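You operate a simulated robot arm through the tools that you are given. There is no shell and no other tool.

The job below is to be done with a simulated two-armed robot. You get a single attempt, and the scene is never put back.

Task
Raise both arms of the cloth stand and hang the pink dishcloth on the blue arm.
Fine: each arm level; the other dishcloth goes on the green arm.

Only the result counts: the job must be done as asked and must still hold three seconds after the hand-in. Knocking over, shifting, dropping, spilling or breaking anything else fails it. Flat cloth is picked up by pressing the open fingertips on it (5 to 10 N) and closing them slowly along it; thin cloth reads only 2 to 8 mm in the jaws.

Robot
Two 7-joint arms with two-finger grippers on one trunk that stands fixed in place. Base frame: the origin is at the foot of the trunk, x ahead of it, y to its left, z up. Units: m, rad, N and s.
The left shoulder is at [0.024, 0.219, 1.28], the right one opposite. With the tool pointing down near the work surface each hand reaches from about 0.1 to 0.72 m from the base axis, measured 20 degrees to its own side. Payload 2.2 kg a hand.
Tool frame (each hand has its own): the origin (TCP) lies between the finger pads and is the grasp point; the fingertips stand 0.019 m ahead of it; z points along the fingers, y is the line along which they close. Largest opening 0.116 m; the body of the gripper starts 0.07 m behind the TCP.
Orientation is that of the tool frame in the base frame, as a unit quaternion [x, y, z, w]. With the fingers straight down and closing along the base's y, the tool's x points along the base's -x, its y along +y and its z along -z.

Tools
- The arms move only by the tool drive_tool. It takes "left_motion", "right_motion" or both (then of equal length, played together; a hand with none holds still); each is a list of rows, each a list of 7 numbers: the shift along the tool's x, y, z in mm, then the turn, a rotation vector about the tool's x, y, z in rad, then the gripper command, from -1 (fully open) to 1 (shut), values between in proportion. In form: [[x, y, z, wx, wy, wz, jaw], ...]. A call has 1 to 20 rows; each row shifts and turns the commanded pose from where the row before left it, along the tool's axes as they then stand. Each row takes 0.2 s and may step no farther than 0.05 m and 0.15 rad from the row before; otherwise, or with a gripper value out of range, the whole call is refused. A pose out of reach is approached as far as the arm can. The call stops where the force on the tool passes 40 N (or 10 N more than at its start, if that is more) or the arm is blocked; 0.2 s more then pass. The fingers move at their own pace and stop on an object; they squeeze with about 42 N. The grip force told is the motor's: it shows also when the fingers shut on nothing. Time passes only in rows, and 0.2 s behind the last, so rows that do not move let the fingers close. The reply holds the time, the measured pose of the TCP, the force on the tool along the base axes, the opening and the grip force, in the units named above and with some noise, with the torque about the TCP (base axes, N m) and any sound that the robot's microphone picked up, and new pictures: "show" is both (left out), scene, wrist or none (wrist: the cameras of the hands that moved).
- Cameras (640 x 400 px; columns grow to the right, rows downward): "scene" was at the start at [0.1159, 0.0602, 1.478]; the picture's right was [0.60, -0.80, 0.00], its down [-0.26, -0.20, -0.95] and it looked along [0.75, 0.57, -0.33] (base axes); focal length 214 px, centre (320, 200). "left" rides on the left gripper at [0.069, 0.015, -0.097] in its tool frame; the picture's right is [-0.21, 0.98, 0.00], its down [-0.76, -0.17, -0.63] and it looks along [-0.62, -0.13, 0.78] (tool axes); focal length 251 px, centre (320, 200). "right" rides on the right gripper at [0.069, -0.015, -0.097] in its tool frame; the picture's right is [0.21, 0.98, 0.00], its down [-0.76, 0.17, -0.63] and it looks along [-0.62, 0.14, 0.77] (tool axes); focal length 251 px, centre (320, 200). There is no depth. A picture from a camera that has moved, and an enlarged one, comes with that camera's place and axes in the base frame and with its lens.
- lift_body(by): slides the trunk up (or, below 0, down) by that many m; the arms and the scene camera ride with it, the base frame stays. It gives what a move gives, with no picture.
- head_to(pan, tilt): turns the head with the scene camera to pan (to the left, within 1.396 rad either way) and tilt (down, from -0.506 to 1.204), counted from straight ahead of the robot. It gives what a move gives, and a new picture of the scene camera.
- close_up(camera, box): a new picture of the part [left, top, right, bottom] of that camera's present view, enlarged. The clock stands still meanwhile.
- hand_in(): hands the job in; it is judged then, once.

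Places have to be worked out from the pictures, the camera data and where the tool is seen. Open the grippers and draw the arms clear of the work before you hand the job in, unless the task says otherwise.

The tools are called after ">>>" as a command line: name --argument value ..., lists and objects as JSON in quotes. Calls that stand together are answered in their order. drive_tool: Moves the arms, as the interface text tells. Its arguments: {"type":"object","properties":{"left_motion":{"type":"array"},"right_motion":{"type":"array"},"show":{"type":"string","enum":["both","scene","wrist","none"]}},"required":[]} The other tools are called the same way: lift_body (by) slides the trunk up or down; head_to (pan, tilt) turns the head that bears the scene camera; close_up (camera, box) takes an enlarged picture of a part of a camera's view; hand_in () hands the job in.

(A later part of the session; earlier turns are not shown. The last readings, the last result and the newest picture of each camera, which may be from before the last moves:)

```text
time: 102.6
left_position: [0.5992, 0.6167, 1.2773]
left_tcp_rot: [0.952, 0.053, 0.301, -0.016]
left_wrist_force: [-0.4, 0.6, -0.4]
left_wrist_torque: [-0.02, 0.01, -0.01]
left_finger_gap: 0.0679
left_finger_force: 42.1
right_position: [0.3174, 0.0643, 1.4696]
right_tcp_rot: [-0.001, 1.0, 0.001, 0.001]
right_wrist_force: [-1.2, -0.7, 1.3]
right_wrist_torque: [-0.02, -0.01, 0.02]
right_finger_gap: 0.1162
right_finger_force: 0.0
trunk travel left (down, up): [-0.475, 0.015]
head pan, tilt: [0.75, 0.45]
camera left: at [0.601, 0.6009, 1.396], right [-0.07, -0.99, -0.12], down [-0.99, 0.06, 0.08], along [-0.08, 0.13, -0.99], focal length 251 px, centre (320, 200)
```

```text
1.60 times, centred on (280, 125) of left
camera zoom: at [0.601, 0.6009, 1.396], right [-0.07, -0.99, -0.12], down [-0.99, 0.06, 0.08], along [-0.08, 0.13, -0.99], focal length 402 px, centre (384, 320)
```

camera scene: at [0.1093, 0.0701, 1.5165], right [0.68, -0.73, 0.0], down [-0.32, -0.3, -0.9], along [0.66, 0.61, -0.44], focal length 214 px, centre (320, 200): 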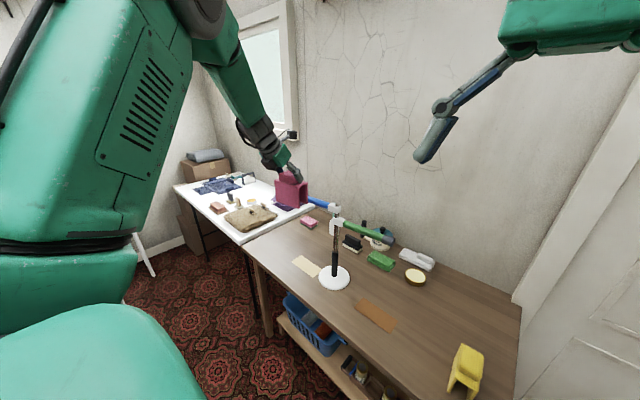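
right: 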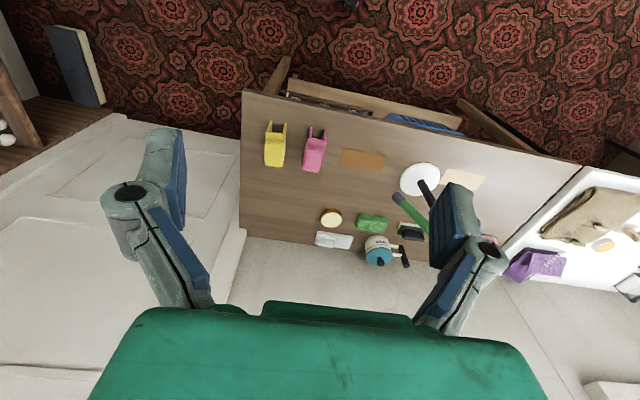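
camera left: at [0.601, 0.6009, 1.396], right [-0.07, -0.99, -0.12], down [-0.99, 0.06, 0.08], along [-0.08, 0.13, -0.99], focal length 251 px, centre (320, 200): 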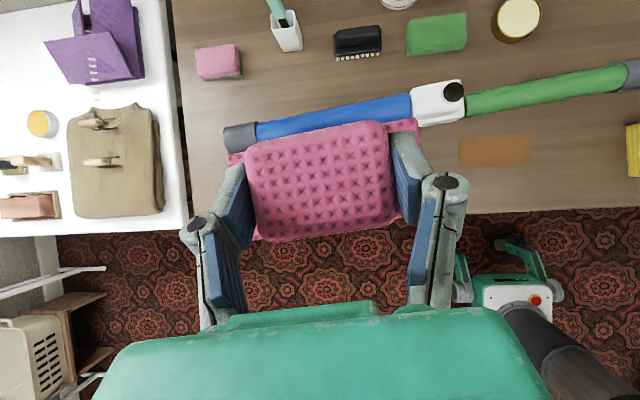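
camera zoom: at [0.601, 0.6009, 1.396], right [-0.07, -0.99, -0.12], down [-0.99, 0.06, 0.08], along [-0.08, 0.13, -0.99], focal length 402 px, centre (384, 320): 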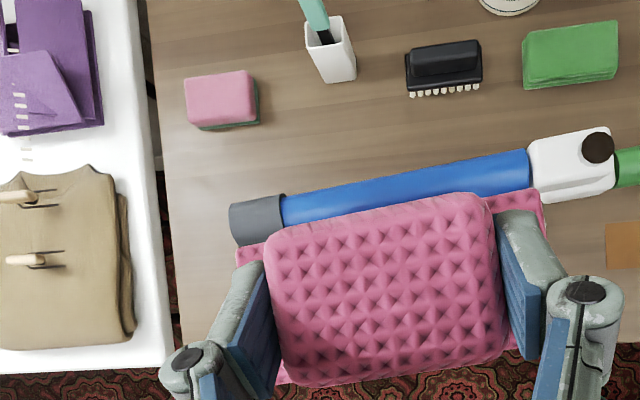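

Yaw now matches the arm (≈5.5°). I move the last 59 mm forward so the tunnel sits over the blue axis (x≈0.660 at y≈0.632).

>>> drive_tool --left_motion '[[16.4, -2.9, 11.5, 0, 0, 0, 0.2], [16.4, -2.9, 11.5, 0, 0, 0, 0.2], [16.5, -2.8, 11.5, 0, 0, 0, 0.2], [0, 0, 0, 0, 0, 0, 0.2]]' --show "wrist"

>>> close_up --camera "scene" --box '[260, 150, 372, 220]'

>>> close_up --camera "right" --box '[400, 230, 640, 380]'

```text
time: 103.6
left_position: [0.6581, 0.6312, 1.2747]
left_tcp_rot: [0.952, 0.052, 0.3, -0.017]
left_wrist_force: [-0.2, -0.1, -1.0]
left_wrist_torque: [0.04, 0.0, 0.02]
left_finger_gap: 0.0676
left_finger_force: 42.3
right_position: [0.319, 0.0632, 1.4685]
right_tcp_rot: [0.001, 1.0, 0.0, 0.0]
right_wrist_force: [-0.3, -0.6, -0.2]
right_wrist_torque: [-0.02, 0.0, -0.02]
right_finger_gap: 0.1158
right_finger_force: 0.1
trunk travel left (down, up): [-0.475, 0.015]
head pan, tilt: [0.75, 0.45]
camera left: at [0.6605, 0.6143, 1.3963], right [-0.07, -0.99, -0.12], down [-0.99, 0.06, 0.09], along [-0.08, 0.13, -0.99], focal length 251 px, centre (320, 200)
```

left: 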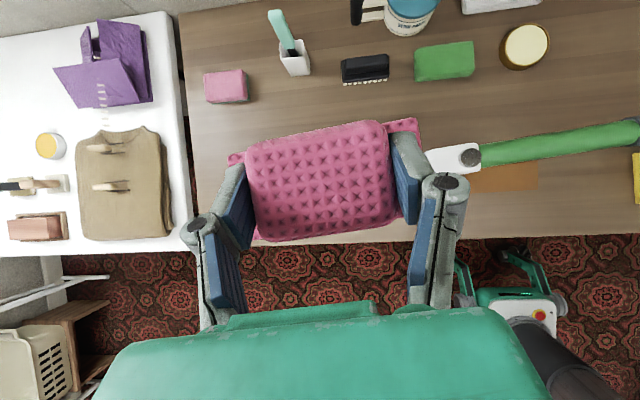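

```text
5.71 times, centred on (316, 185) of scene
camera zoom: at [0.1107, 0.0692, 1.5165], right [0.68, -0.73, 0.0], down [-0.32, -0.3, -0.9], along [0.66, 0.61, -0.44], focal length 1226 px, centre (343, 286)
```

zoom: 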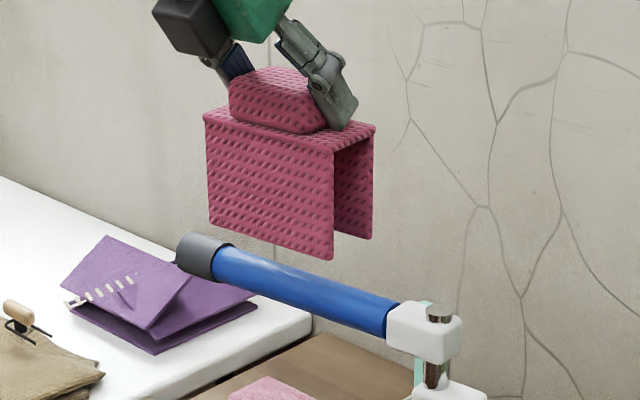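

```text
2.67 times, centred on (520, 305) of right
camera zoom: at [0.2526, 0.0465, 1.5642], right [-0.21, 0.98, 0.0], down [0.76, 0.17, 0.63], along [0.62, 0.14, -0.77], focal length 670 px, centre (-213, -80)
```

zoom: 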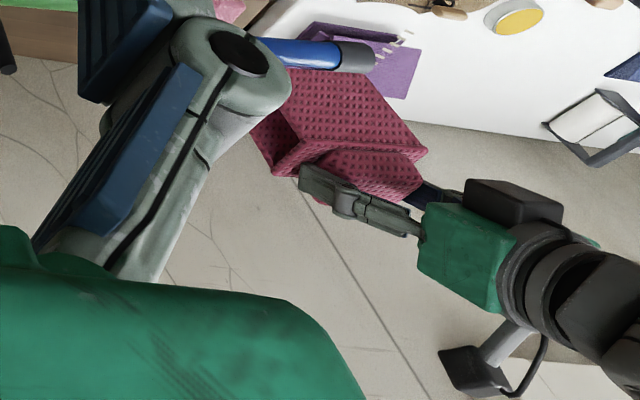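

The cloth hangs directly above the arm. I lower 30 mm first and check that the legs come down on either side of it.

>>> drive_tool --left_motion '[[-5.7, 0, 8.2, 0, 0, 0, 0.2], [-5.7, 0, 8.2, 0, 0, 0, 0.2], [-5.7, 0, 8.2, 0, 0, 0, 0.2], [0, 0, 0, 0, 0, 0, 0.2]]' --show "none"

>>> close_up --camera "scene" --box '[270, 165, 350, 215]'

>>> close_up --camera "left" --box '[180, 80, 500, 280]'

```text
time: 104.6
left_position: [0.6571, 0.6297, 1.2465]
left_tcp_rot: [0.952, 0.053, 0.3, -0.017]
left_wrist_force: [0.5, 0.0, -1.5]
left_wrist_torque: [0.03, -0.01, -0.05]
left_finger_gap: 0.0677
left_finger_force: 41.7
right_position: [0.3201, 0.0625, 1.4687]
right_tcp_rot: [0.0, 1.0, 0.002, 0.0]
right_wrist_force: [-0.5, 0.0, 0.4]
right_wrist_torque: [0.01, 0.02, 0.0]
right_finger_gap: 0.1162
right_finger_force: 0.0
trunk travel left (down, up): [-0.475, 0.015]
head pan, tilt: [0.75, 0.45]
```

```text
8.00 times, centred on (310, 190) of scene
camera zoom: at [0.1103, 0.0686, 1.5165], right [0.68, -0.73, 0.0], down [-0.32, -0.3, -0.9], along [0.66, 0.61, -0.44], focal length 1716 px, centre (400, 280)
```

zoom: 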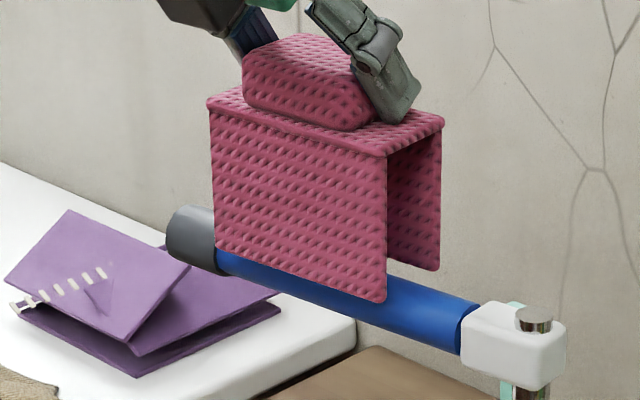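

```text
2.00 times, centred on (340, 180) of left
camera zoom: at [0.6604, 0.6144, 1.3659], right [-0.07, -0.99, -0.12], down [-0.99, 0.06, 0.08], along [-0.08, 0.13, -0.99], focal length 503 px, centre (280, 240)
```

zoom: 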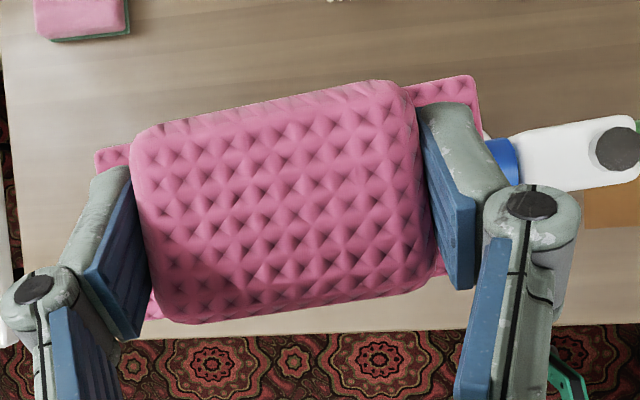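

The near leg is in front of the arm and the far leg behind it. I keep lowering in 10 mm steps with a force check.

>>> drive_tool --left_motion '[[-5.7, 0, 8.2, 0, 0, 0, 0.2], [-5.7, 0, 8.2, 0, 0, 0, 0.2], [0, 0, 0, 0, 0, 0, 0.2]]' --show "none"

>>> close_up --camera "scene" --box '[270, 165, 350, 215]'

```text
time: 105.4
left_position: [0.6579, 0.6308, 1.2264]
left_tcp_rot: [0.952, 0.053, 0.3, -0.016]
left_wrist_force: [0.0, -1.0, -1.3]
left_wrist_torque: [-0.01, -0.02, -0.01]
left_finger_gap: 0.0679
left_finger_force: 42.2
right_position: [0.3198, 0.0623, 1.4677]
right_tcp_rot: [0.0, 1.0, 0.001, 0.0]
right_wrist_force: [-0.1, -0.4, -0.1]
right_wrist_torque: [0.03, 0.0, 0.02]
right_finger_gap: 0.116
right_finger_force: 0.0
trunk travel left (down, up): [-0.475, 0.015]
head pan, tilt: [0.75, 0.45]
```

```text
8.00 times, centred on (310, 190) of scene
camera zoom: at [0.1104, 0.0691, 1.5165], right [0.68, -0.73, 0.0], down [-0.32, -0.3, -0.9], along [0.66, 0.61, -0.44], focal length 1716 px, centre (400, 280)
```

zoom: 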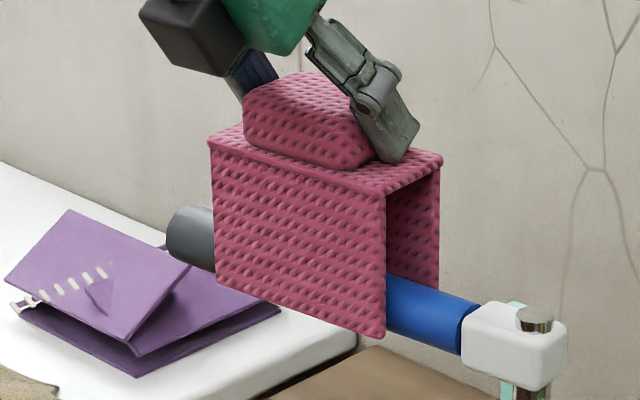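

The arm is now inside the tunnel, no contact force. I continue down toward seating height.

>>> drive_tool --left_motion '[[-5.7, 0, 8.2, 0, 0, 0, 0.2], [-5.7, 0, 8.2, 0, 0, 0, 0.2], [-4.6, 0, 6.6, 0, 0, 0, 0.2], [0, 0, 0, 0, 0, 0, 0.2]]' --show "none"

>>> close_up --camera "scene" --box '[270, 165, 350, 215]'

```text
time: 106.4
left_position: [0.6577, 0.6304, 1.1979]
left_tcp_rot: [0.952, 0.052, 0.301, -0.016]
left_wrist_force: [-0.6, 0.4, -0.1]
left_wrist_torque: [-0.01, 0.0, -0.01]
left_finger_gap: 0.0675
left_finger_force: 42.5
right_position: [0.3196, 0.0633, 1.4685]
right_tcp_rot: [-0.001, 1.0, 0.002, 0.001]
right_wrist_force: [-1.0, 0.0, -0.2]
right_wrist_torque: [-0.01, 0.02, -0.01]
right_finger_gap: 0.116
right_finger_force: 0.0
trunk travel left (down, up): [-0.475, 0.015]
head pan, tilt: [0.75, 0.45]
```

```text
8.00 times, centred on (310, 190) of scene
camera zoom: at [0.1105, 0.0681, 1.5165], right [0.68, -0.73, 0.0], down [-0.32, -0.3, -0.9], along [0.66, 0.61, -0.44], focal length 1716 px, centre (400, 280)
```

zoom: 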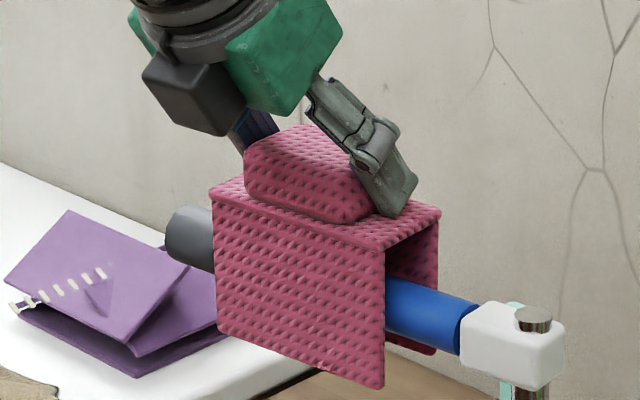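

About 12 mm remain before the plate rests on the arm. I lower in 3–4 mm steps, watching the force.

>>> drive_tool --left_motion '[[-2.3, 0, 3.3, 0, 0, 0, 0.2], [-2.3, 0, 3.3, 0, 0, 0, 0.2], [0, 0, 0, 0, 0, 0, 0.2]]' --show "none"

>>> close_up --camera "scene" --box '[270, 165, 350, 215]'

```text
time: 107.2
left_position: [0.6571, 0.6299, 1.1902]
left_tcp_rot: [0.952, 0.052, 0.3, -0.017]
left_wrist_force: [0.3, 0.8, -0.3]
left_wrist_torque: [0.0, -0.02, -0.01]
left_finger_gap: 0.0679
left_finger_force: 42.0
right_position: [0.3198, 0.0637, 1.4686]
right_tcp_rot: [0.0, 1.0, 0.0, 0.0]
right_wrist_force: [0.3, 0.3, 0.3]
right_wrist_torque: [0.01, -0.03, 0.0]
right_finger_gap: 0.1164
right_finger_force: 0.2
trunk travel left (down, up): [-0.475, 0.015]
head pan, tilt: [0.75, 0.45]
```

```text
8.00 times, centred on (310, 190) of scene
camera zoom: at [0.1104, 0.0682, 1.5165], right [0.68, -0.73, 0.0], down [-0.32, -0.3, -0.9], along [0.66, 0.61, -0.44], focal length 1716 px, centre (400, 280)
```

zoom: 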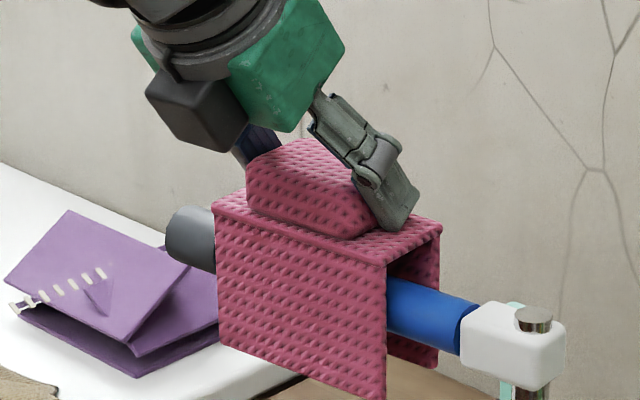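

Around 5 mm left. I go 4 mm further.

>>> drive_tool --left_motion '[[-1.2, 0, 1.7, 0, 0, 0, 0.2], [-1.2, 0, 1.7, 0, 0, 0, 0.2], [0, 0, 0, 0, 0, 0, 0.2]]' --show "none"

>>> close_up --camera "scene" --box '[290, 180, 354, 220]'

```text
time: 108.0
left_position: [0.6575, 0.6301, 1.187]
left_tcp_rot: [0.953, 0.053, 0.299, -0.017]
left_wrist_force: [0.5, 0.8, -0.1]
left_wrist_torque: [0.02, -0.02, 0.0]
left_finger_gap: 0.068
left_finger_force: 41.6
right_position: [0.3199, 0.0625, 1.4694]
right_tcp_rot: [0.0, 1.0, 0.001, 0.0]
right_wrist_force: [0.5, -0.2, 0.4]
right_wrist_torque: [-0.03, 0.02, -0.01]
right_finger_gap: 0.116
right_finger_force: 0.2
trunk travel left (down, up): [-0.475, 0.015]
head pan, tilt: [0.75, 0.45]
```

```text
10.00 times, centred on (322, 200) of scene
camera zoom: at [0.1105, 0.0682, 1.5165], right [0.68, -0.73, 0.0], down [-0.32, -0.3, -0.9], along [0.66, 0.61, -0.44], focal length 2145 px, centre (300, 200)
```

zoom: 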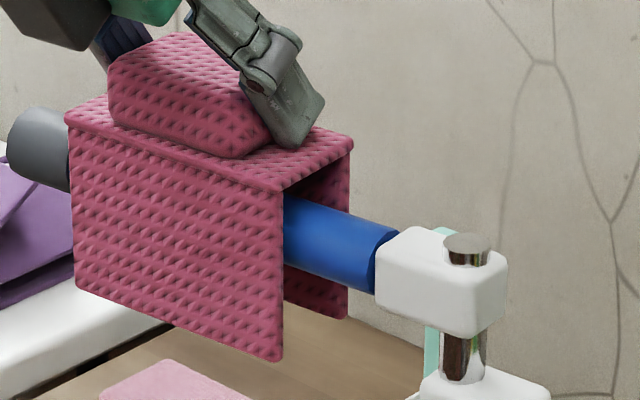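

Almost touching. I lower 2–3 mm more to seat it.

>>> drive_tool --left_motion '[[-0.9, 0, 1.2, 0, 0, 0, 0.2], [-0.9, 0, 1.2, 0, 0, 0, 0.2], [0, 0, 0, 0, 0, 0, 0.2], [0, 0, 0, 0, 0, 0, 0.2]]' --show "none"

>>> close_up --camera "scene" --box '[290, 180, 354, 220]'

>>> close_up --camera "scene" --box '[260, 160, 388, 300]'

```text
time: 109.0
left_position: [0.6575, 0.6315, 1.1817]
left_tcp_rot: [0.953, 0.052, 0.299, -0.017]
left_wrist_force: [-0.1, -0.6, 0.6]
left_wrist_torque: [0.03, 0.03, -0.04]
left_finger_gap: 0.0679
left_finger_force: 42.2
right_position: [0.3199, 0.0638, 1.4699]
right_tcp_rot: [0.0, 1.0, 0.002, 0.0]
right_wrist_force: [0.1, 0.1, 0.1]
right_wrist_torque: [-0.03, 0.03, -0.05]
right_finger_gap: 0.116
right_finger_force: 0.0
trunk travel left (down, up): [-0.475, 0.015]
head pan, tilt: [0.75, 0.45]
```

```text
10.00 times, centred on (322, 200) of scene
camera zoom: at [0.1105, 0.0682, 1.5165], right [0.68, -0.73, 0.0], down [-0.32, -0.3, -0.9], along [0.66, 0.61, -0.44], focal length 2145 px, centre (300, 200)
```

zoom: 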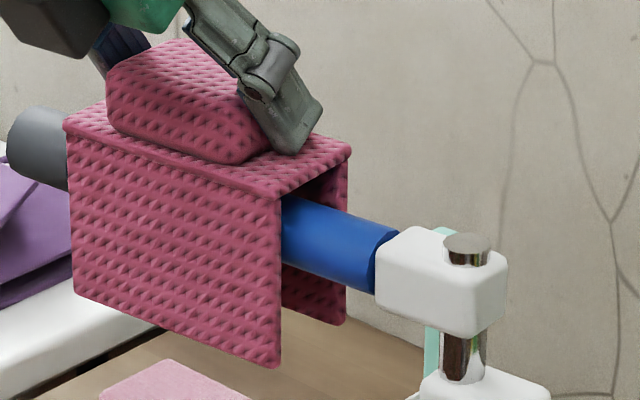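

```text
2.86 times, centred on (324, 230) of scene
camera zoom: at [0.1105, 0.0682, 1.5165], right [0.68, -0.73, 0.0], down [-0.32, -0.3, -0.9], along [0.66, 0.61, -0.44], focal length 613 px, centre (309, 114)
```

zoom: 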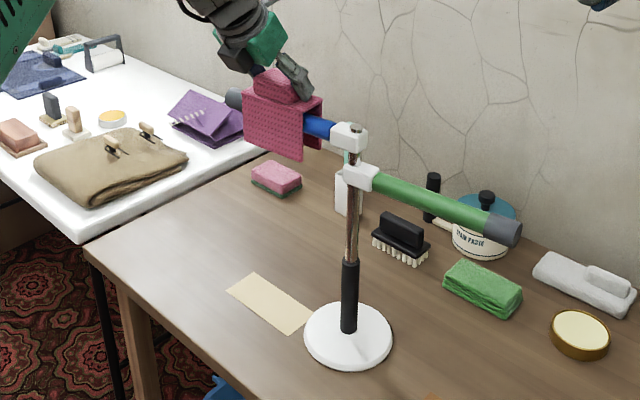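

The plate is at contact (force turned slightly positive). I open the jaws slowly in place.

>>> drive_tool --left_motion '[[-0.6, 0, 0.8, 0, 0, 0, 0.2], [0, 0, 0, 0, 0, 0, -0.05], [0, 0, 0, 0, 0, 0, -0.2], [0, 0, 0, 0, 0, 0, -0.3], [0, 0, 0, 0, 0, 0, -0.45], [0, 0, 0, 0, 0, 0, -0.55], [0, 0, 0, 0, 0, 0, -0.55]]' --show "wrist"

>>> close_up --camera "scene" --box '[280, 165, 360, 215]'

```text
time: 110.6
left_position: [0.657, 0.6295, 1.1828]
left_tcp_rot: [0.952, 0.052, 0.3, -0.016]
left_wrist_force: [0.2, -1.0, -0.5]
left_wrist_torque: [-0.01, 0.02, -0.01]
left_finger_gap: 0.09
left_finger_force: 0.0
right_position: [0.3205, 0.0637, 1.4679]
right_tcp_rot: [-0.001, 1.0, 0.001, 0.0]
right_wrist_force: [0.3, 0.0, 1.0]
right_wrist_torque: [-0.02, 0.01, -0.03]
right_finger_gap: 0.1159
right_finger_force: 0.1
trunk travel left (down, up): [-0.475, 0.015]
head pan, tilt: [0.75, 0.45]
camera left: at [0.6609, 0.6156, 1.3026], right [-0.07, -0.99, -0.12], down [-0.99, 0.06, 0.09], along [-0.08, 0.13, -0.99], focal length 251 px, centre (320, 200)
```

left: 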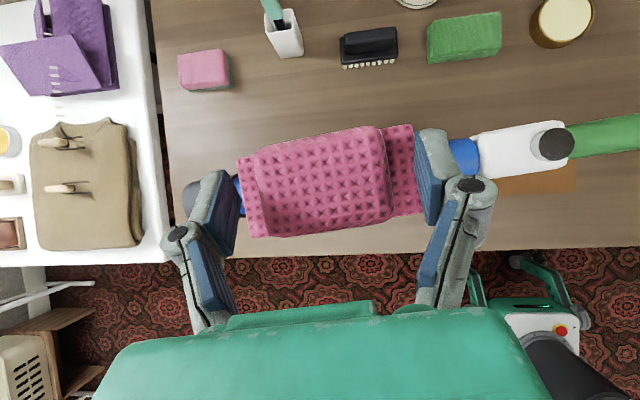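

```text
8.00 times, centred on (320, 190) of scene
camera zoom: at [0.1104, 0.0681, 1.5165], right [0.68, -0.73, 0.0], down [-0.32, -0.3, -0.9], along [0.66, 0.61, -0.44], focal length 1716 px, centre (320, 280)
```

zoom: 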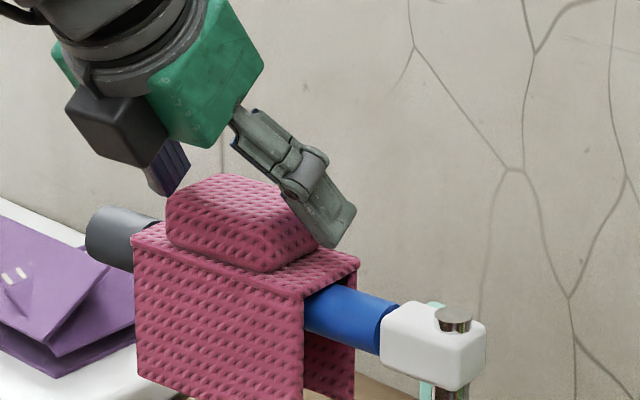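

The cloth rests on the blue arm with both fingers clear of the lump. I back straight out along the tool axis.

>>> drive_tool --left_motion '[[0, 0, -15, 0, 0, 0, -0.6], [0, 0, -25, 0, 0, 0, -0.6], [0, 0, -30, 0, 0, 0, -0.6], [0, 0, -35, 0, 0, 0, -0.6], [0, 0, -35, 0, 0, 0, -0.6], [0, 0, 0, 0, 0, 0, -0.6]]' --show "both"

>>> close_up --camera "scene" --box '[260, 160, 388, 300]'

>>> close_up --camera "left" --box '[120, 0, 440, 200]'

```text
time: 112.0
left_position: [0.5775, 0.6239, 1.2981]
left_tcp_rot: [0.952, 0.053, 0.3, -0.017]
left_wrist_force: [-0.2, 0.6, -0.5]
left_wrist_torque: [0.0, 0.01, -0.01]
left_finger_gap: 0.0927
left_finger_force: 0.1
right_position: [0.321, 0.0634, 1.4677]
right_tcp_rot: [0.0, 1.0, 0.001, -0.001]
right_wrist_force: [0.7, -0.1, 0.0]
right_wrist_torque: [-0.01, 0.01, 0.01]
right_finger_gap: 0.1161
right_finger_force: 0.0
trunk travel left (down, up): [-0.475, 0.015]
head pan, tilt: [0.75, 0.45]
camera scene: at [0.1102, 0.0669, 1.5166], right [0.68, -0.73, 0.0], down [-0.32, -0.3, -0.9], along [0.66, 0.61, -0.44], focal length 214 px, centre (320, 200)
camera left: at [0.5806, 0.6089, 1.4185], right [-0.07, -0.99, -0.12], down [-0.99, 0.06, 0.09], along [-0.08, 0.13, -0.99], focal length 251 px, centre (320, 200)
```

scene: 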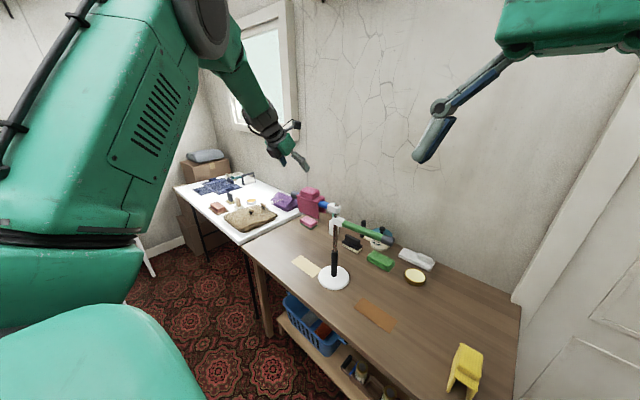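
left: 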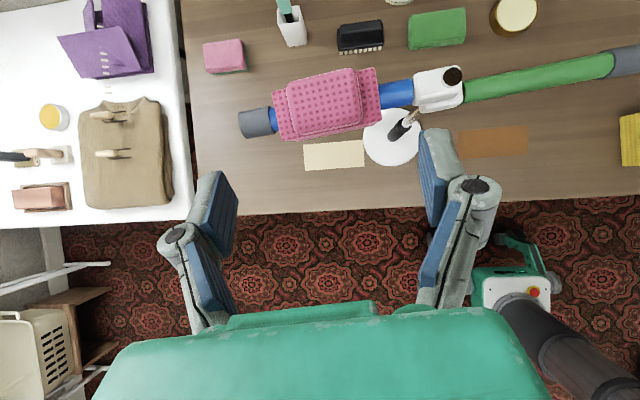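

```text
2.86 times, centred on (324, 230) of scene
camera zoom: at [0.1102, 0.0669, 1.5166], right [0.68, -0.73, 0.0], down [-0.32, -0.3, -0.9], along [0.66, 0.61, -0.44], focal length 613 px, centre (309, 114)
```

zoom: 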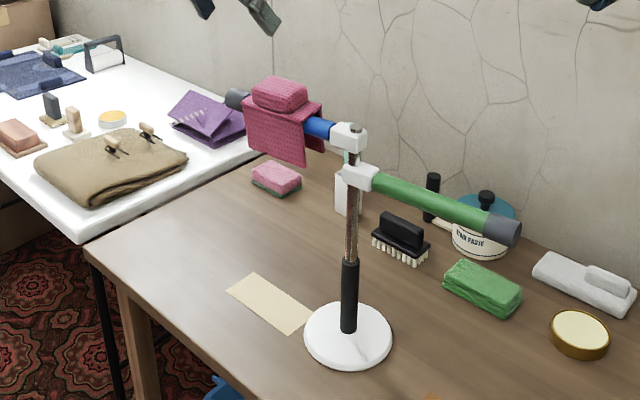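

```text
2.00 times, centred on (280, 100) of left
camera zoom: at [0.5806, 0.6089, 1.4185], right [-0.07, -0.99, -0.12], down [-0.99, 0.06, 0.09], along [-0.08, 0.13, -0.99], focal length 503 px, centre (400, 400)
```

zoom: 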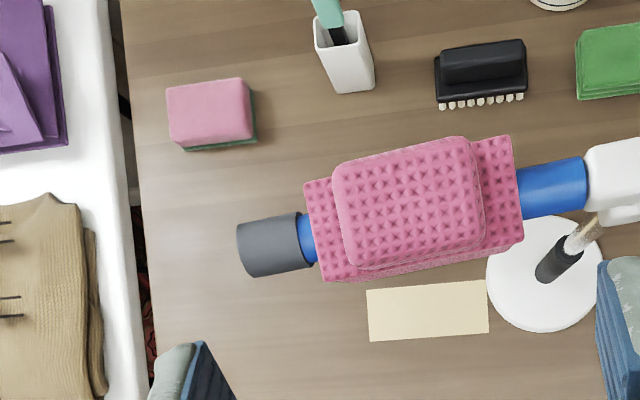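

Pink hangs on the blue arm and the stand is unmoved. Now the yellow cloth for the green arm: I move the empty hand back to open space and then lower the trunk.

>>> drive_tool --left_motion '[[-22.1, 31.4, -11.8, 0, 0, 0, -0.6], [-22.1, 31.4, -11.8, 0, 0, 0, -0.6], [-22.1, 31.4, -11.8, 0, 0, 0, -0.6], [-22.1, 31.4, -11.8, 0, 0, 0, -0.6], [-22.1, 31.4, -11.8, 0, 0, 0, -0.6], [-22.1, 31.4, -11.8, 0, 0, 0, -0.6], [0, 0, 0, 0, 0, 0, -0.6]]' --show "none"

>>> lift_body --by -0.2

>>> close_up --camera "left" --box '[0, 0, 640, 400]'

>>> close_up --camera "scene" --box '[240, 80, 440, 240]'

```text
time: 113.6
left_position: [0.4497, 0.4176, 1.2798]
left_tcp_rot: [0.953, 0.052, 0.299, -0.018]
left_wrist_force: [0.0, -0.6, -0.5]
left_wrist_torque: [0.04, 0.02, 0.01]
left_finger_gap: 0.093
left_finger_force: 0.0
right_position: [0.3207, 0.0592, 1.4677]
right_tcp_rot: [0.0, 1.0, 0.001, 0.0]
right_wrist_force: [1.2, -0.1, -0.8]
right_wrist_torque: [0.02, -0.01, -0.02]
right_finger_gap: 0.1159
right_finger_force: 0.3
trunk travel left (down, up): [-0.475, 0.015]
head pan, tilt: [0.75, 0.45]
```

```text
time: 115.8
left_position: [0.4491, 0.4226, 1.0787]
left_tcp_rot: [0.952, 0.053, 0.3, -0.016]
left_wrist_force: [0.0, 0.3, 0.2]
left_wrist_torque: [0.03, 0.01, 0.0]
left_finger_gap: 0.0929
left_finger_force: 0.1
right_position: [0.3193, 0.0636, 1.268]
right_tcp_rot: [-0.001, 1.0, 0.001, 0.0]
right_wrist_force: [-0.4, -0.1, 0.3]
right_wrist_torque: [-0.01, -0.03, -0.01]
right_finger_gap: 0.116
right_finger_force: 0.1
trunk travel left (down, up): [-0.275, 0.215]
head pan, tilt: [0.75, 0.45]
```

```text
1.00 times, centred on (320, 200) of left (not enlarged: the box is as wide or as high as the picture)
camera zoom: at [0.4519, 0.4059, 1.1991], right [-0.07, -0.99, -0.12], down [-0.99, 0.06, 0.08], along [-0.08, 0.13, -0.99], focal length 251 px, centre (320, 200)
```

zoom: 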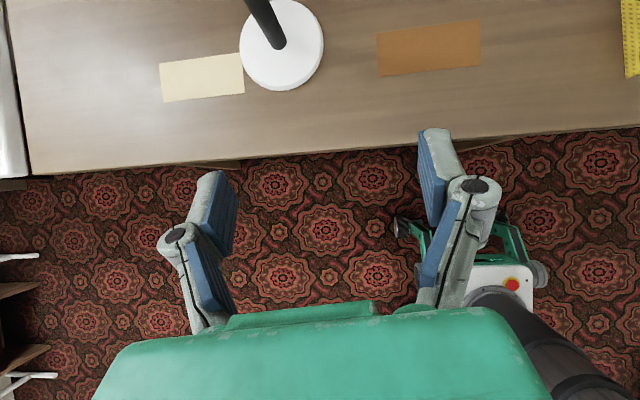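

```text
2.50 times, centred on (340, 160) of scene
camera zoom: at [0.1081, 0.0659, 1.3169], right [0.68, -0.73, 0.0], down [-0.32, -0.3, -0.9], along [0.66, 0.61, -0.44], focal length 536 px, centre (270, 300)
```

zoom: 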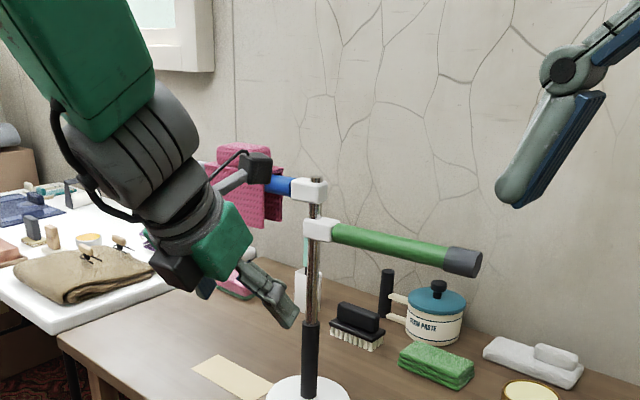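

View is clear. I yaw the hand back to point toward −y and start toward the yellow cloth.

>>> drive_tool --left_motion '[[0, 0, 0, -0.0804, 0, 0.1149, -0.6], [0, 0, 0, -0.0804, 0, 0.1149, -0.6], [0, 0, 0, -0.0804, 0, 0.1149, -0.6], [0, 0, 0, -0.0804, 0, 0.1149, -0.6], [0, 0, 0, -0.0804, 0, 0.1149, -0.6], [0, 0, 0, -0.0804, 0, 0.1149, -0.6], [0, 0, 0, -0.0804, 0, 0.1149, -0.6], [0, 0, 0, -0.0804, 0, 0.1149, -0.6], [0, 0, 0, -0.0804, 0, 0.1149, -0.6], [0, 0, 0, -0.0804, 0, 0.1149, -0.6], [0, 0, 0, -0.0804, 0, 0.1149, -0.6], [0, 0, 0, -0.0804, 0, 0.1149, -0.6], [0, 0, 0, 0, 0, 0, -0.6]]' --show "none"

>>> drive_tool --left_motion '[[27.2, -14, 22.1, 0, 0, 0, -0.8], [27.2, -14, 22.1, 0, 0, 0, -1], [27.2, -14, 22.1, 0, 0, 0, -1], [27.2, -14, 22.1, 0, 0, 0, -1], [27.2, -14, 22.1, 0, 0, 0, -1], [27.2, -14, 22.1, 0, 0, 0, -1], [27.2, -14, 22.1, 0, 0, 0, -1], [27.2, -14, 22.1, 0, 0, 0, -1], [27.2, -14, 22.1, 0, 0, 0, -1], [0, 0, 0, 0, 0, 0, -1]]' --show "both"

```text
time: 118.6
left_position: [0.4487, 0.4203, 1.0796]
left_tcp_rot: [-0.674, 0.675, -0.213, -0.213]
left_wrist_force: [-1.1, 0.9, 0.3]
left_wrist_torque: [0.01, -0.02, 0.0]
left_finger_gap: 0.0926
left_finger_force: 0.0
right_position: [0.3194, 0.0626, 1.2682]
right_tcp_rot: [0.0, 1.0, 0.001, 0.0]
right_wrist_force: [-0.3, 0.3, -0.7]
right_wrist_torque: [0.0, 0.0, 0.0]
right_finger_gap: 0.1161
right_finger_force: 0.0
trunk travel left (down, up): [-0.275, 0.215]
head pan, tilt: [0.75, 0.45]
```

```text
time: 120.8
left_position: [0.5747, 0.1064, 1.0554]
left_tcp_rot: [-0.674, 0.675, -0.213, -0.213]
left_wrist_force: [0.0, 1.3, -0.1]
left_wrist_torque: [0.03, 0.01, 0.0]
left_finger_gap: 0.1161
left_finger_force: 0.0
right_position: [0.318, 0.0633, 1.2682]
right_tcp_rot: [0.0, 1.0, 0.001, 0.0]
right_wrist_force: [0.5, -0.3, 0.1]
right_wrist_torque: [0.02, -0.01, 0.0]
right_finger_gap: 0.1161
right_finger_force: 0.0
trunk travel left (down, up): [-0.275, 0.215]
head pan, tilt: [0.75, 0.45]
camera scene: at [0.1092, 0.0638, 1.3168], right [0.68, -0.73, 0.0], down [-0.32, -0.3, -0.9], along [0.66, 0.61, -0.44], focal length 214 px, centre (320, 200)
camera left: at [0.5605, 0.104, 1.1763], right [-0.98, 0.18, -0.12], down [0.17, 0.98, 0.08], along [0.14, 0.06, -0.99], focal length 251 px, centre (320, 200)
```

scene: 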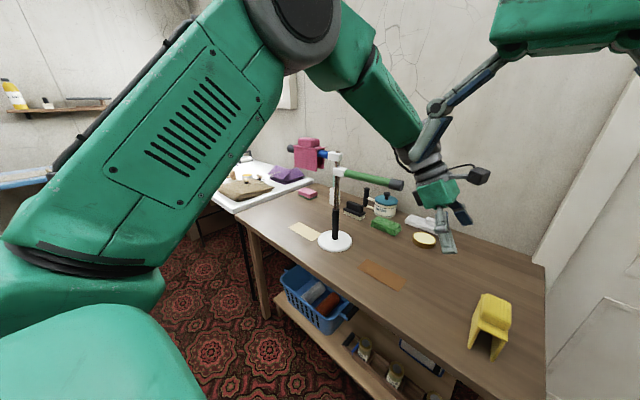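
left: 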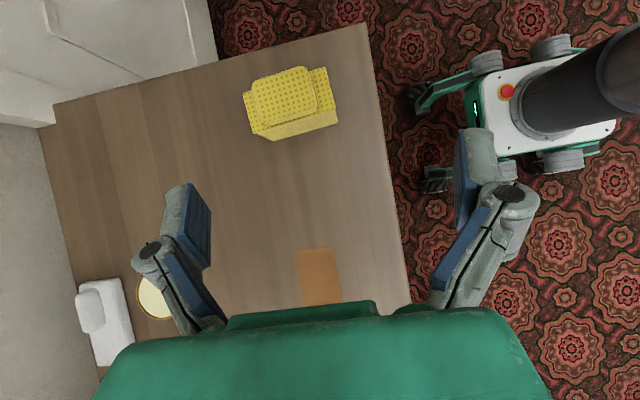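

I zoom the hand camera on the yellow cloth to measure its place and yaw.

>>> close_up --camera "left" --box '[220, 50, 380, 150]'

>>> close_up --camera "right" --box '[230, 130, 358, 210]'

```text
4.00 times, centred on (300, 100) of left
camera zoom: at [0.5605, 0.104, 1.1763], right [-0.98, 0.18, -0.12], down [0.17, 0.98, 0.08], along [0.14, 0.06, -0.99], focal length 1006 px, centre (400, 600)
```

zoom: 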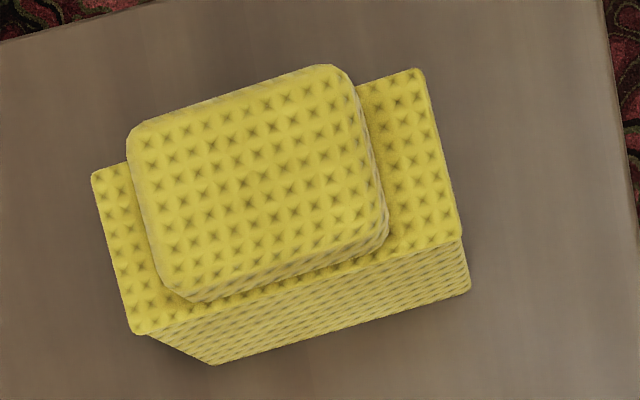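

```text
5.00 times, centred on (294, 170) of right
camera zoom: at [0.2515, 0.0458, 1.3644], right [-0.21, 0.98, 0.0], down [0.76, 0.16, 0.63], along [0.62, 0.14, -0.77], focal length 1257 px, centre (450, 350)
```

zoom: 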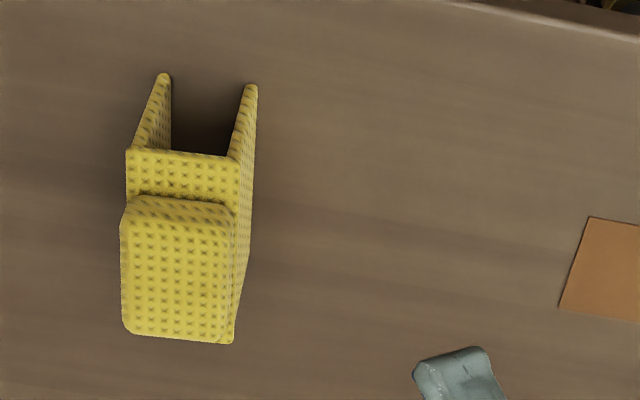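

Yellow: plate centre (0.618, −0.003), yaw +3.9°, lump centre about (0.616, −0.001). I align the yaw and move above it.

>>> drive_tool --left_motion '[[0, 0, 0, 0.039, 0, -0.0557, -1], [9, -8.6, 35.5, 0, 0, 0, -1], [9, -8.6, 35.5, 0, 0, 0, -1], [9, -8.6, 35.5, 0, 0, 0, -1], [9, -8.6, 35.5, 0, 0, 0, -1], [0, 0, 0, 0, 0, 0, -1]]' --show "both"

>>> close_up --camera "left" --box '[160, 80, 480, 280]'

```text
time: 122.2
left_position: [0.6159, -0.0048, 0.9629]
left_tcp_rot: [0.697, -0.651, 0.22, 0.205]
left_wrist_force: [-0.4, 0.5, -0.5]
left_wrist_torque: [-0.01, 0.01, 0.01]
left_finger_gap: 0.1158
left_finger_force: 0.1
right_position: [0.3184, 0.0619, 1.269]
right_tcp_rot: [0.0, 1.0, 0.001, 0.002]
right_wrist_force: [0.4, 0.6, 1.0]
right_wrist_torque: [-0.04, -0.05, -0.03]
right_finger_gap: 0.1158
right_finger_force: 0.0
trunk travel left (down, up): [-0.275, 0.215]
head pan, tilt: [0.75, 0.45]
camera scene: at [0.1092, 0.0636, 1.3169], right [0.68, -0.73, 0.0], down [-0.32, -0.3, -0.9], along [0.66, 0.61, -0.44], focal length 214 px, centre (320, 200)
camera left: at [0.6009, -0.0067, 1.0825], right [-0.99, 0.11, -0.12], down [0.1, 0.99, 0.08], along [0.13, 0.07, -0.99], focal length 251 px, centre (320, 200)
```

scene: 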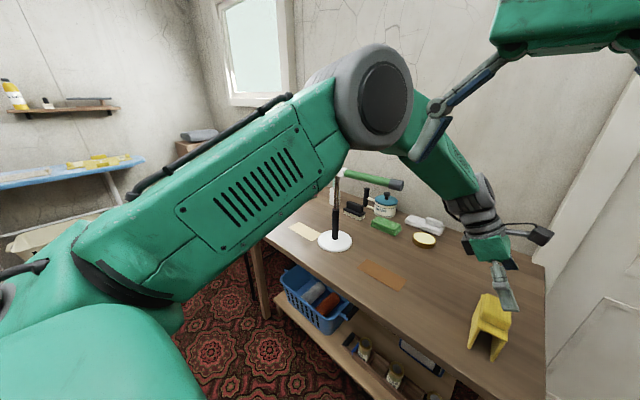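
left: 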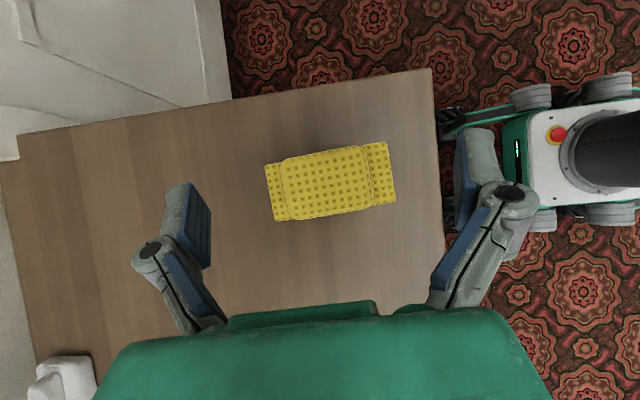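

```text
2.00 times, centred on (320, 180) of left
camera zoom: at [0.6009, -0.0067, 1.0825], right [-0.99, 0.11, -0.12], down [0.1, 0.99, 0.08], along [0.13, 0.07, -0.99], focal length 503 px, centre (320, 240)
```

zoom: 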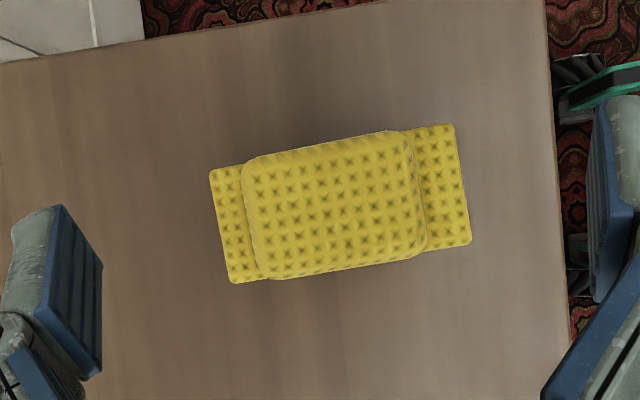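

Well centred (lump at (0.618, −0.006)). I descend to grasp height, and move the idle right hand aside to stay clear of the left elbow.

>>> drive_tool --left_motion '[[-10.8, -0.5, 15.9, 0, 0, 0, -1], [-10.8, -0.5, 15.9, 0, 0, 0, -1], [-10.8, -0.5, 15.9, 0, 0, 0, -1], [-10.8, -0.4, 15.9, 0, 0, 0, -1], [0, 0, 0, 0, 0, 0, -1]]' --right_motion '[[0, -30, 0, 0, 0, 0, -1], [0, -30, 0, 0, 0, 0, -1], [0, -30, 0, 0, 0, 0, -1], [0, -30, 0, 0, 0, 0, -1], [0, 0, 0, 0, 0, 0, -1]]' --show "both"

>>> close_up --camera "scene" --box '[420, 220, 560, 360]'

```text
time: 123.4
left_position: [0.6189, -0.0051, 0.8836]
left_tcp_rot: [0.697, -0.652, 0.219, 0.205]
left_wrist_force: [0.1, 0.3, 0.1]
left_wrist_torque: [0.01, -0.03, -0.02]
left_finger_gap: 0.1162
left_finger_force: 0.0
right_position: [0.3203, -0.0595, 1.2654]
right_tcp_rot: [-0.001, 1.0, 0.002, 0.0]
right_wrist_force: [0.3, 0.4, -0.5]
right_wrist_torque: [0.0, 0.03, 0.0]
right_finger_gap: 0.1159
right_finger_force: 0.0
trunk travel left (down, up): [-0.275, 0.215]
head pan, tilt: [0.75, 0.45]
camera scene: at [0.1094, 0.0621, 1.3169], right [0.68, -0.73, 0.0], down [-0.32, -0.3, -0.9], along [0.66, 0.61, -0.44], focal length 214 px, centre (320, 200)
camera right: at [0.2527, -0.0755, 1.3626], right [-0.21, 0.98, 0.0], down [0.76, 0.16, 0.63], along [0.62, 0.14, -0.77], focal length 251 px, centre (320, 200)
camera left: at [0.6035, -0.0085, 1.0043], right [-0.99, 0.11, -0.12], down [0.1, 0.99, 0.09], along [0.13, 0.07, -0.99], focal length 251 px, centre (320, 200)
```

scene: 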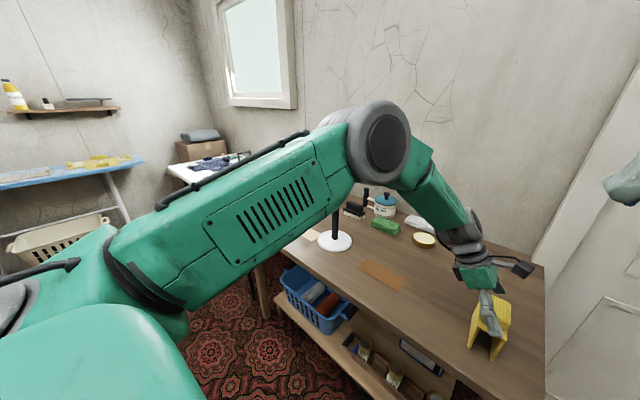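
right: 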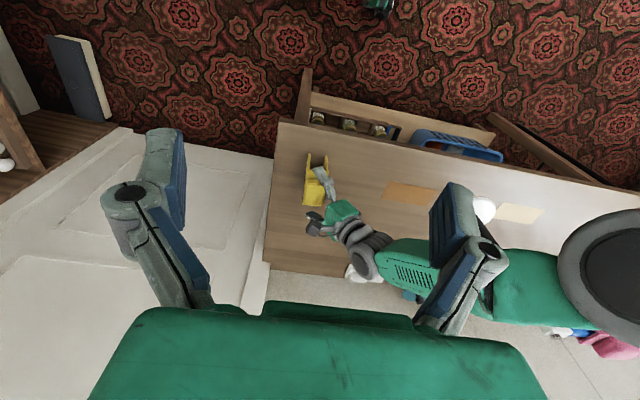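
left: 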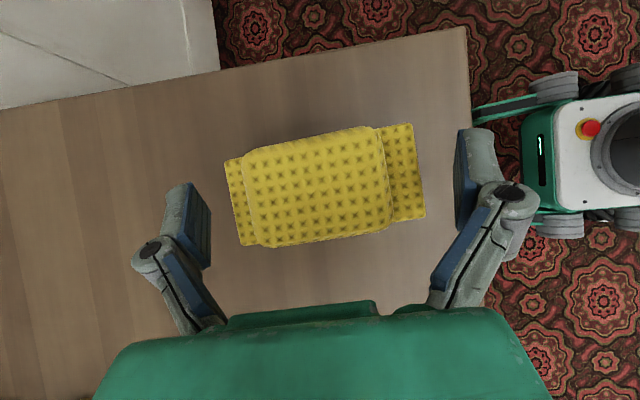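

```text
2.86 times, centred on (490, 290) of scene
camera zoom: at [0.1094, 0.0621, 1.3169], right [0.68, -0.73, 0.0], down [-0.32, -0.3, -0.9], along [0.66, 0.61, -0.44], focal length 613 px, centre (-166, -57)
```

zoom: 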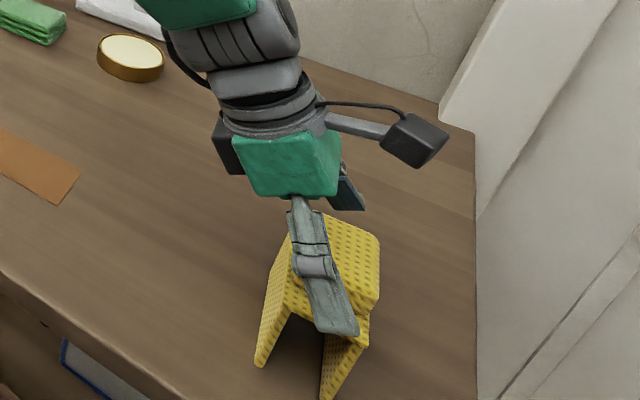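

The pads straddle the yellow lump evenly, same as with pink. I close gently.

>>> drive_tool --left_motion '[[0.6, 0, -0.8, 0, 0, 0, -0.6], [0, 0, 0, 0, 0, 0, -0.3], [0, 0, 0, 0, 0, 0, -0.1], [0, 0, 0, 0, 0, 0, 0.05], [0, 0, 0, 0, 0, 0, 0.15], [0, 0, 0, 0, 0, 0, 0.15]]' --show "wrist"

>>> close_up --camera "scene" --box '[420, 220, 560, 360]'

```text
time: 124.8
left_position: [0.6189, -0.0042, 0.8856]
left_tcp_rot: [0.696, -0.652, 0.219, 0.206]
left_wrist_force: [0.4, 0.5, 0.5]
left_wrist_torque: [0.03, -0.06, 0.05]
left_finger_gap: 0.068
left_finger_force: 41.9
right_position: [0.3209, -0.0579, 1.2668]
right_tcp_rot: [-0.001, 1.0, 0.001, 0.0]
right_wrist_force: [-0.1, -0.3, 0.0]
right_wrist_torque: [-0.01, 0.01, 0.04]
right_finger_gap: 0.1158
right_finger_force: 0.1
trunk travel left (down, up): [-0.275, 0.215]
head pan, tilt: [0.75, 0.45]
camera left: at [0.6036, -0.0081, 1.0056], right [-0.99, 0.11, -0.12], down [0.1, 0.99, 0.08], along [0.13, 0.07, -0.99], focal length 251 px, centre (320, 200)
```

left: 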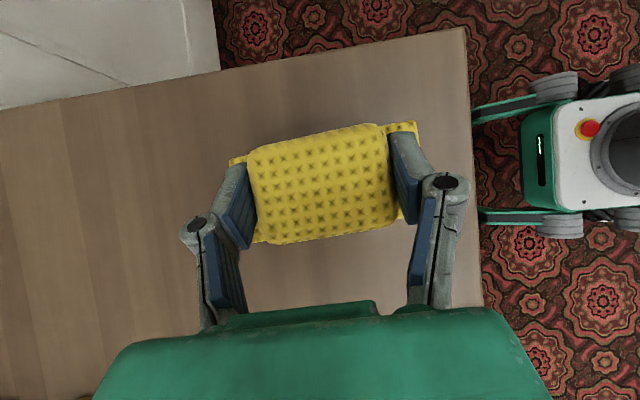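

```text
2.86 times, centred on (490, 290) of scene
camera zoom: at [0.1096, 0.0628, 1.3168], right [0.68, -0.73, 0.0], down [-0.32, -0.3, -0.9], along [0.66, 0.61, -0.44], focal length 613 px, centre (-166, -57)
```

zoom: 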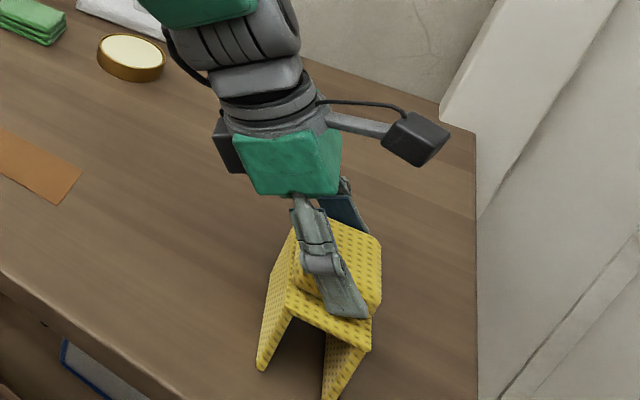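

Yellow gripped cleanly at 68 mm. I lift it and carry it back to the open space.

>>> drive_tool --left_motion '[[8.6, 0, -12.3, 0, 0, 0, 0.2], [17.2, 0, -24.6, 0, 0, 0, 0.2], [17.2, 0, -24.6, 0, 0, 0, 0.2], [20, 0, -28.5, 0, 0, 0, 0.2], [20, 0, -28.5, 0, 0, 0, 0.2], [-27.3, 11.7, -24.2, 0, 0, 0, 0.2], [-27.3, 11.7, -24.2, 0, 0, 0, 0.2], [-27.3, 11.7, -24.2, 0, 0, 0, 0.2], [-27.3, 11.7, -24.2, 0, 0, 0, 0.2], [-27.3, 11.7, -24.2, 0, 0, 0, 0.2], [0, 0, 0, 0, 0, 0, 0.2]]' --show "both"

```text
time: 127.2
left_position: [0.5479, 0.1743, 1.0503]
left_tcp_rot: [0.697, -0.651, 0.22, 0.206]
left_wrist_force: [-0.6, -0.5, 0.2]
left_wrist_torque: [0.0, 0.01, 0.01]
left_finger_gap: 0.0677
left_finger_force: 42.1
right_position: [0.3214, -0.0569, 1.2663]
right_tcp_rot: [-0.001, 1.0, 0.0, 0.0]
right_wrist_force: [-1.1, 0.7, -0.7]
right_wrist_torque: [0.03, 0.03, -0.01]
right_finger_gap: 0.1157
right_finger_force: 0.2
trunk travel left (down, up): [-0.275, 0.215]
head pan, tilt: [0.75, 0.45]
camera scene: at [0.1096, 0.0649, 1.3166], right [0.68, -0.73, 0.0], down [-0.32, -0.3, -0.9], along [0.66, 0.61, -0.44], focal length 214 px, centre (320, 200)
camera left: at [0.534, 0.1714, 1.1699], right [-0.99, 0.11, -0.12], down [0.1, 0.99, 0.08], along [0.13, 0.07, -0.99], focal length 251 px, centre (320, 200)
```

scene: 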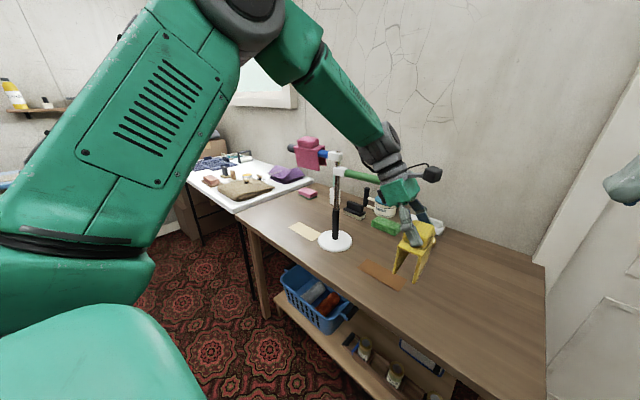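
left: 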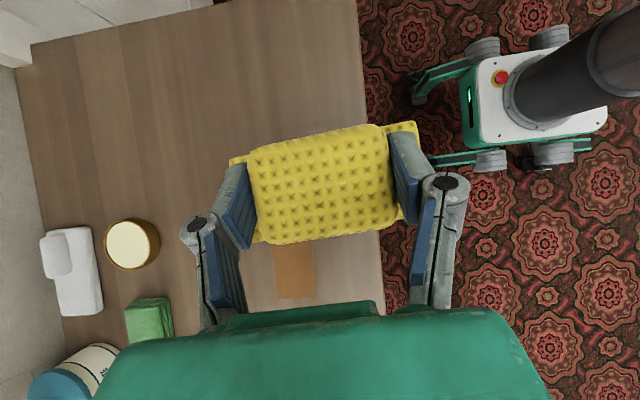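

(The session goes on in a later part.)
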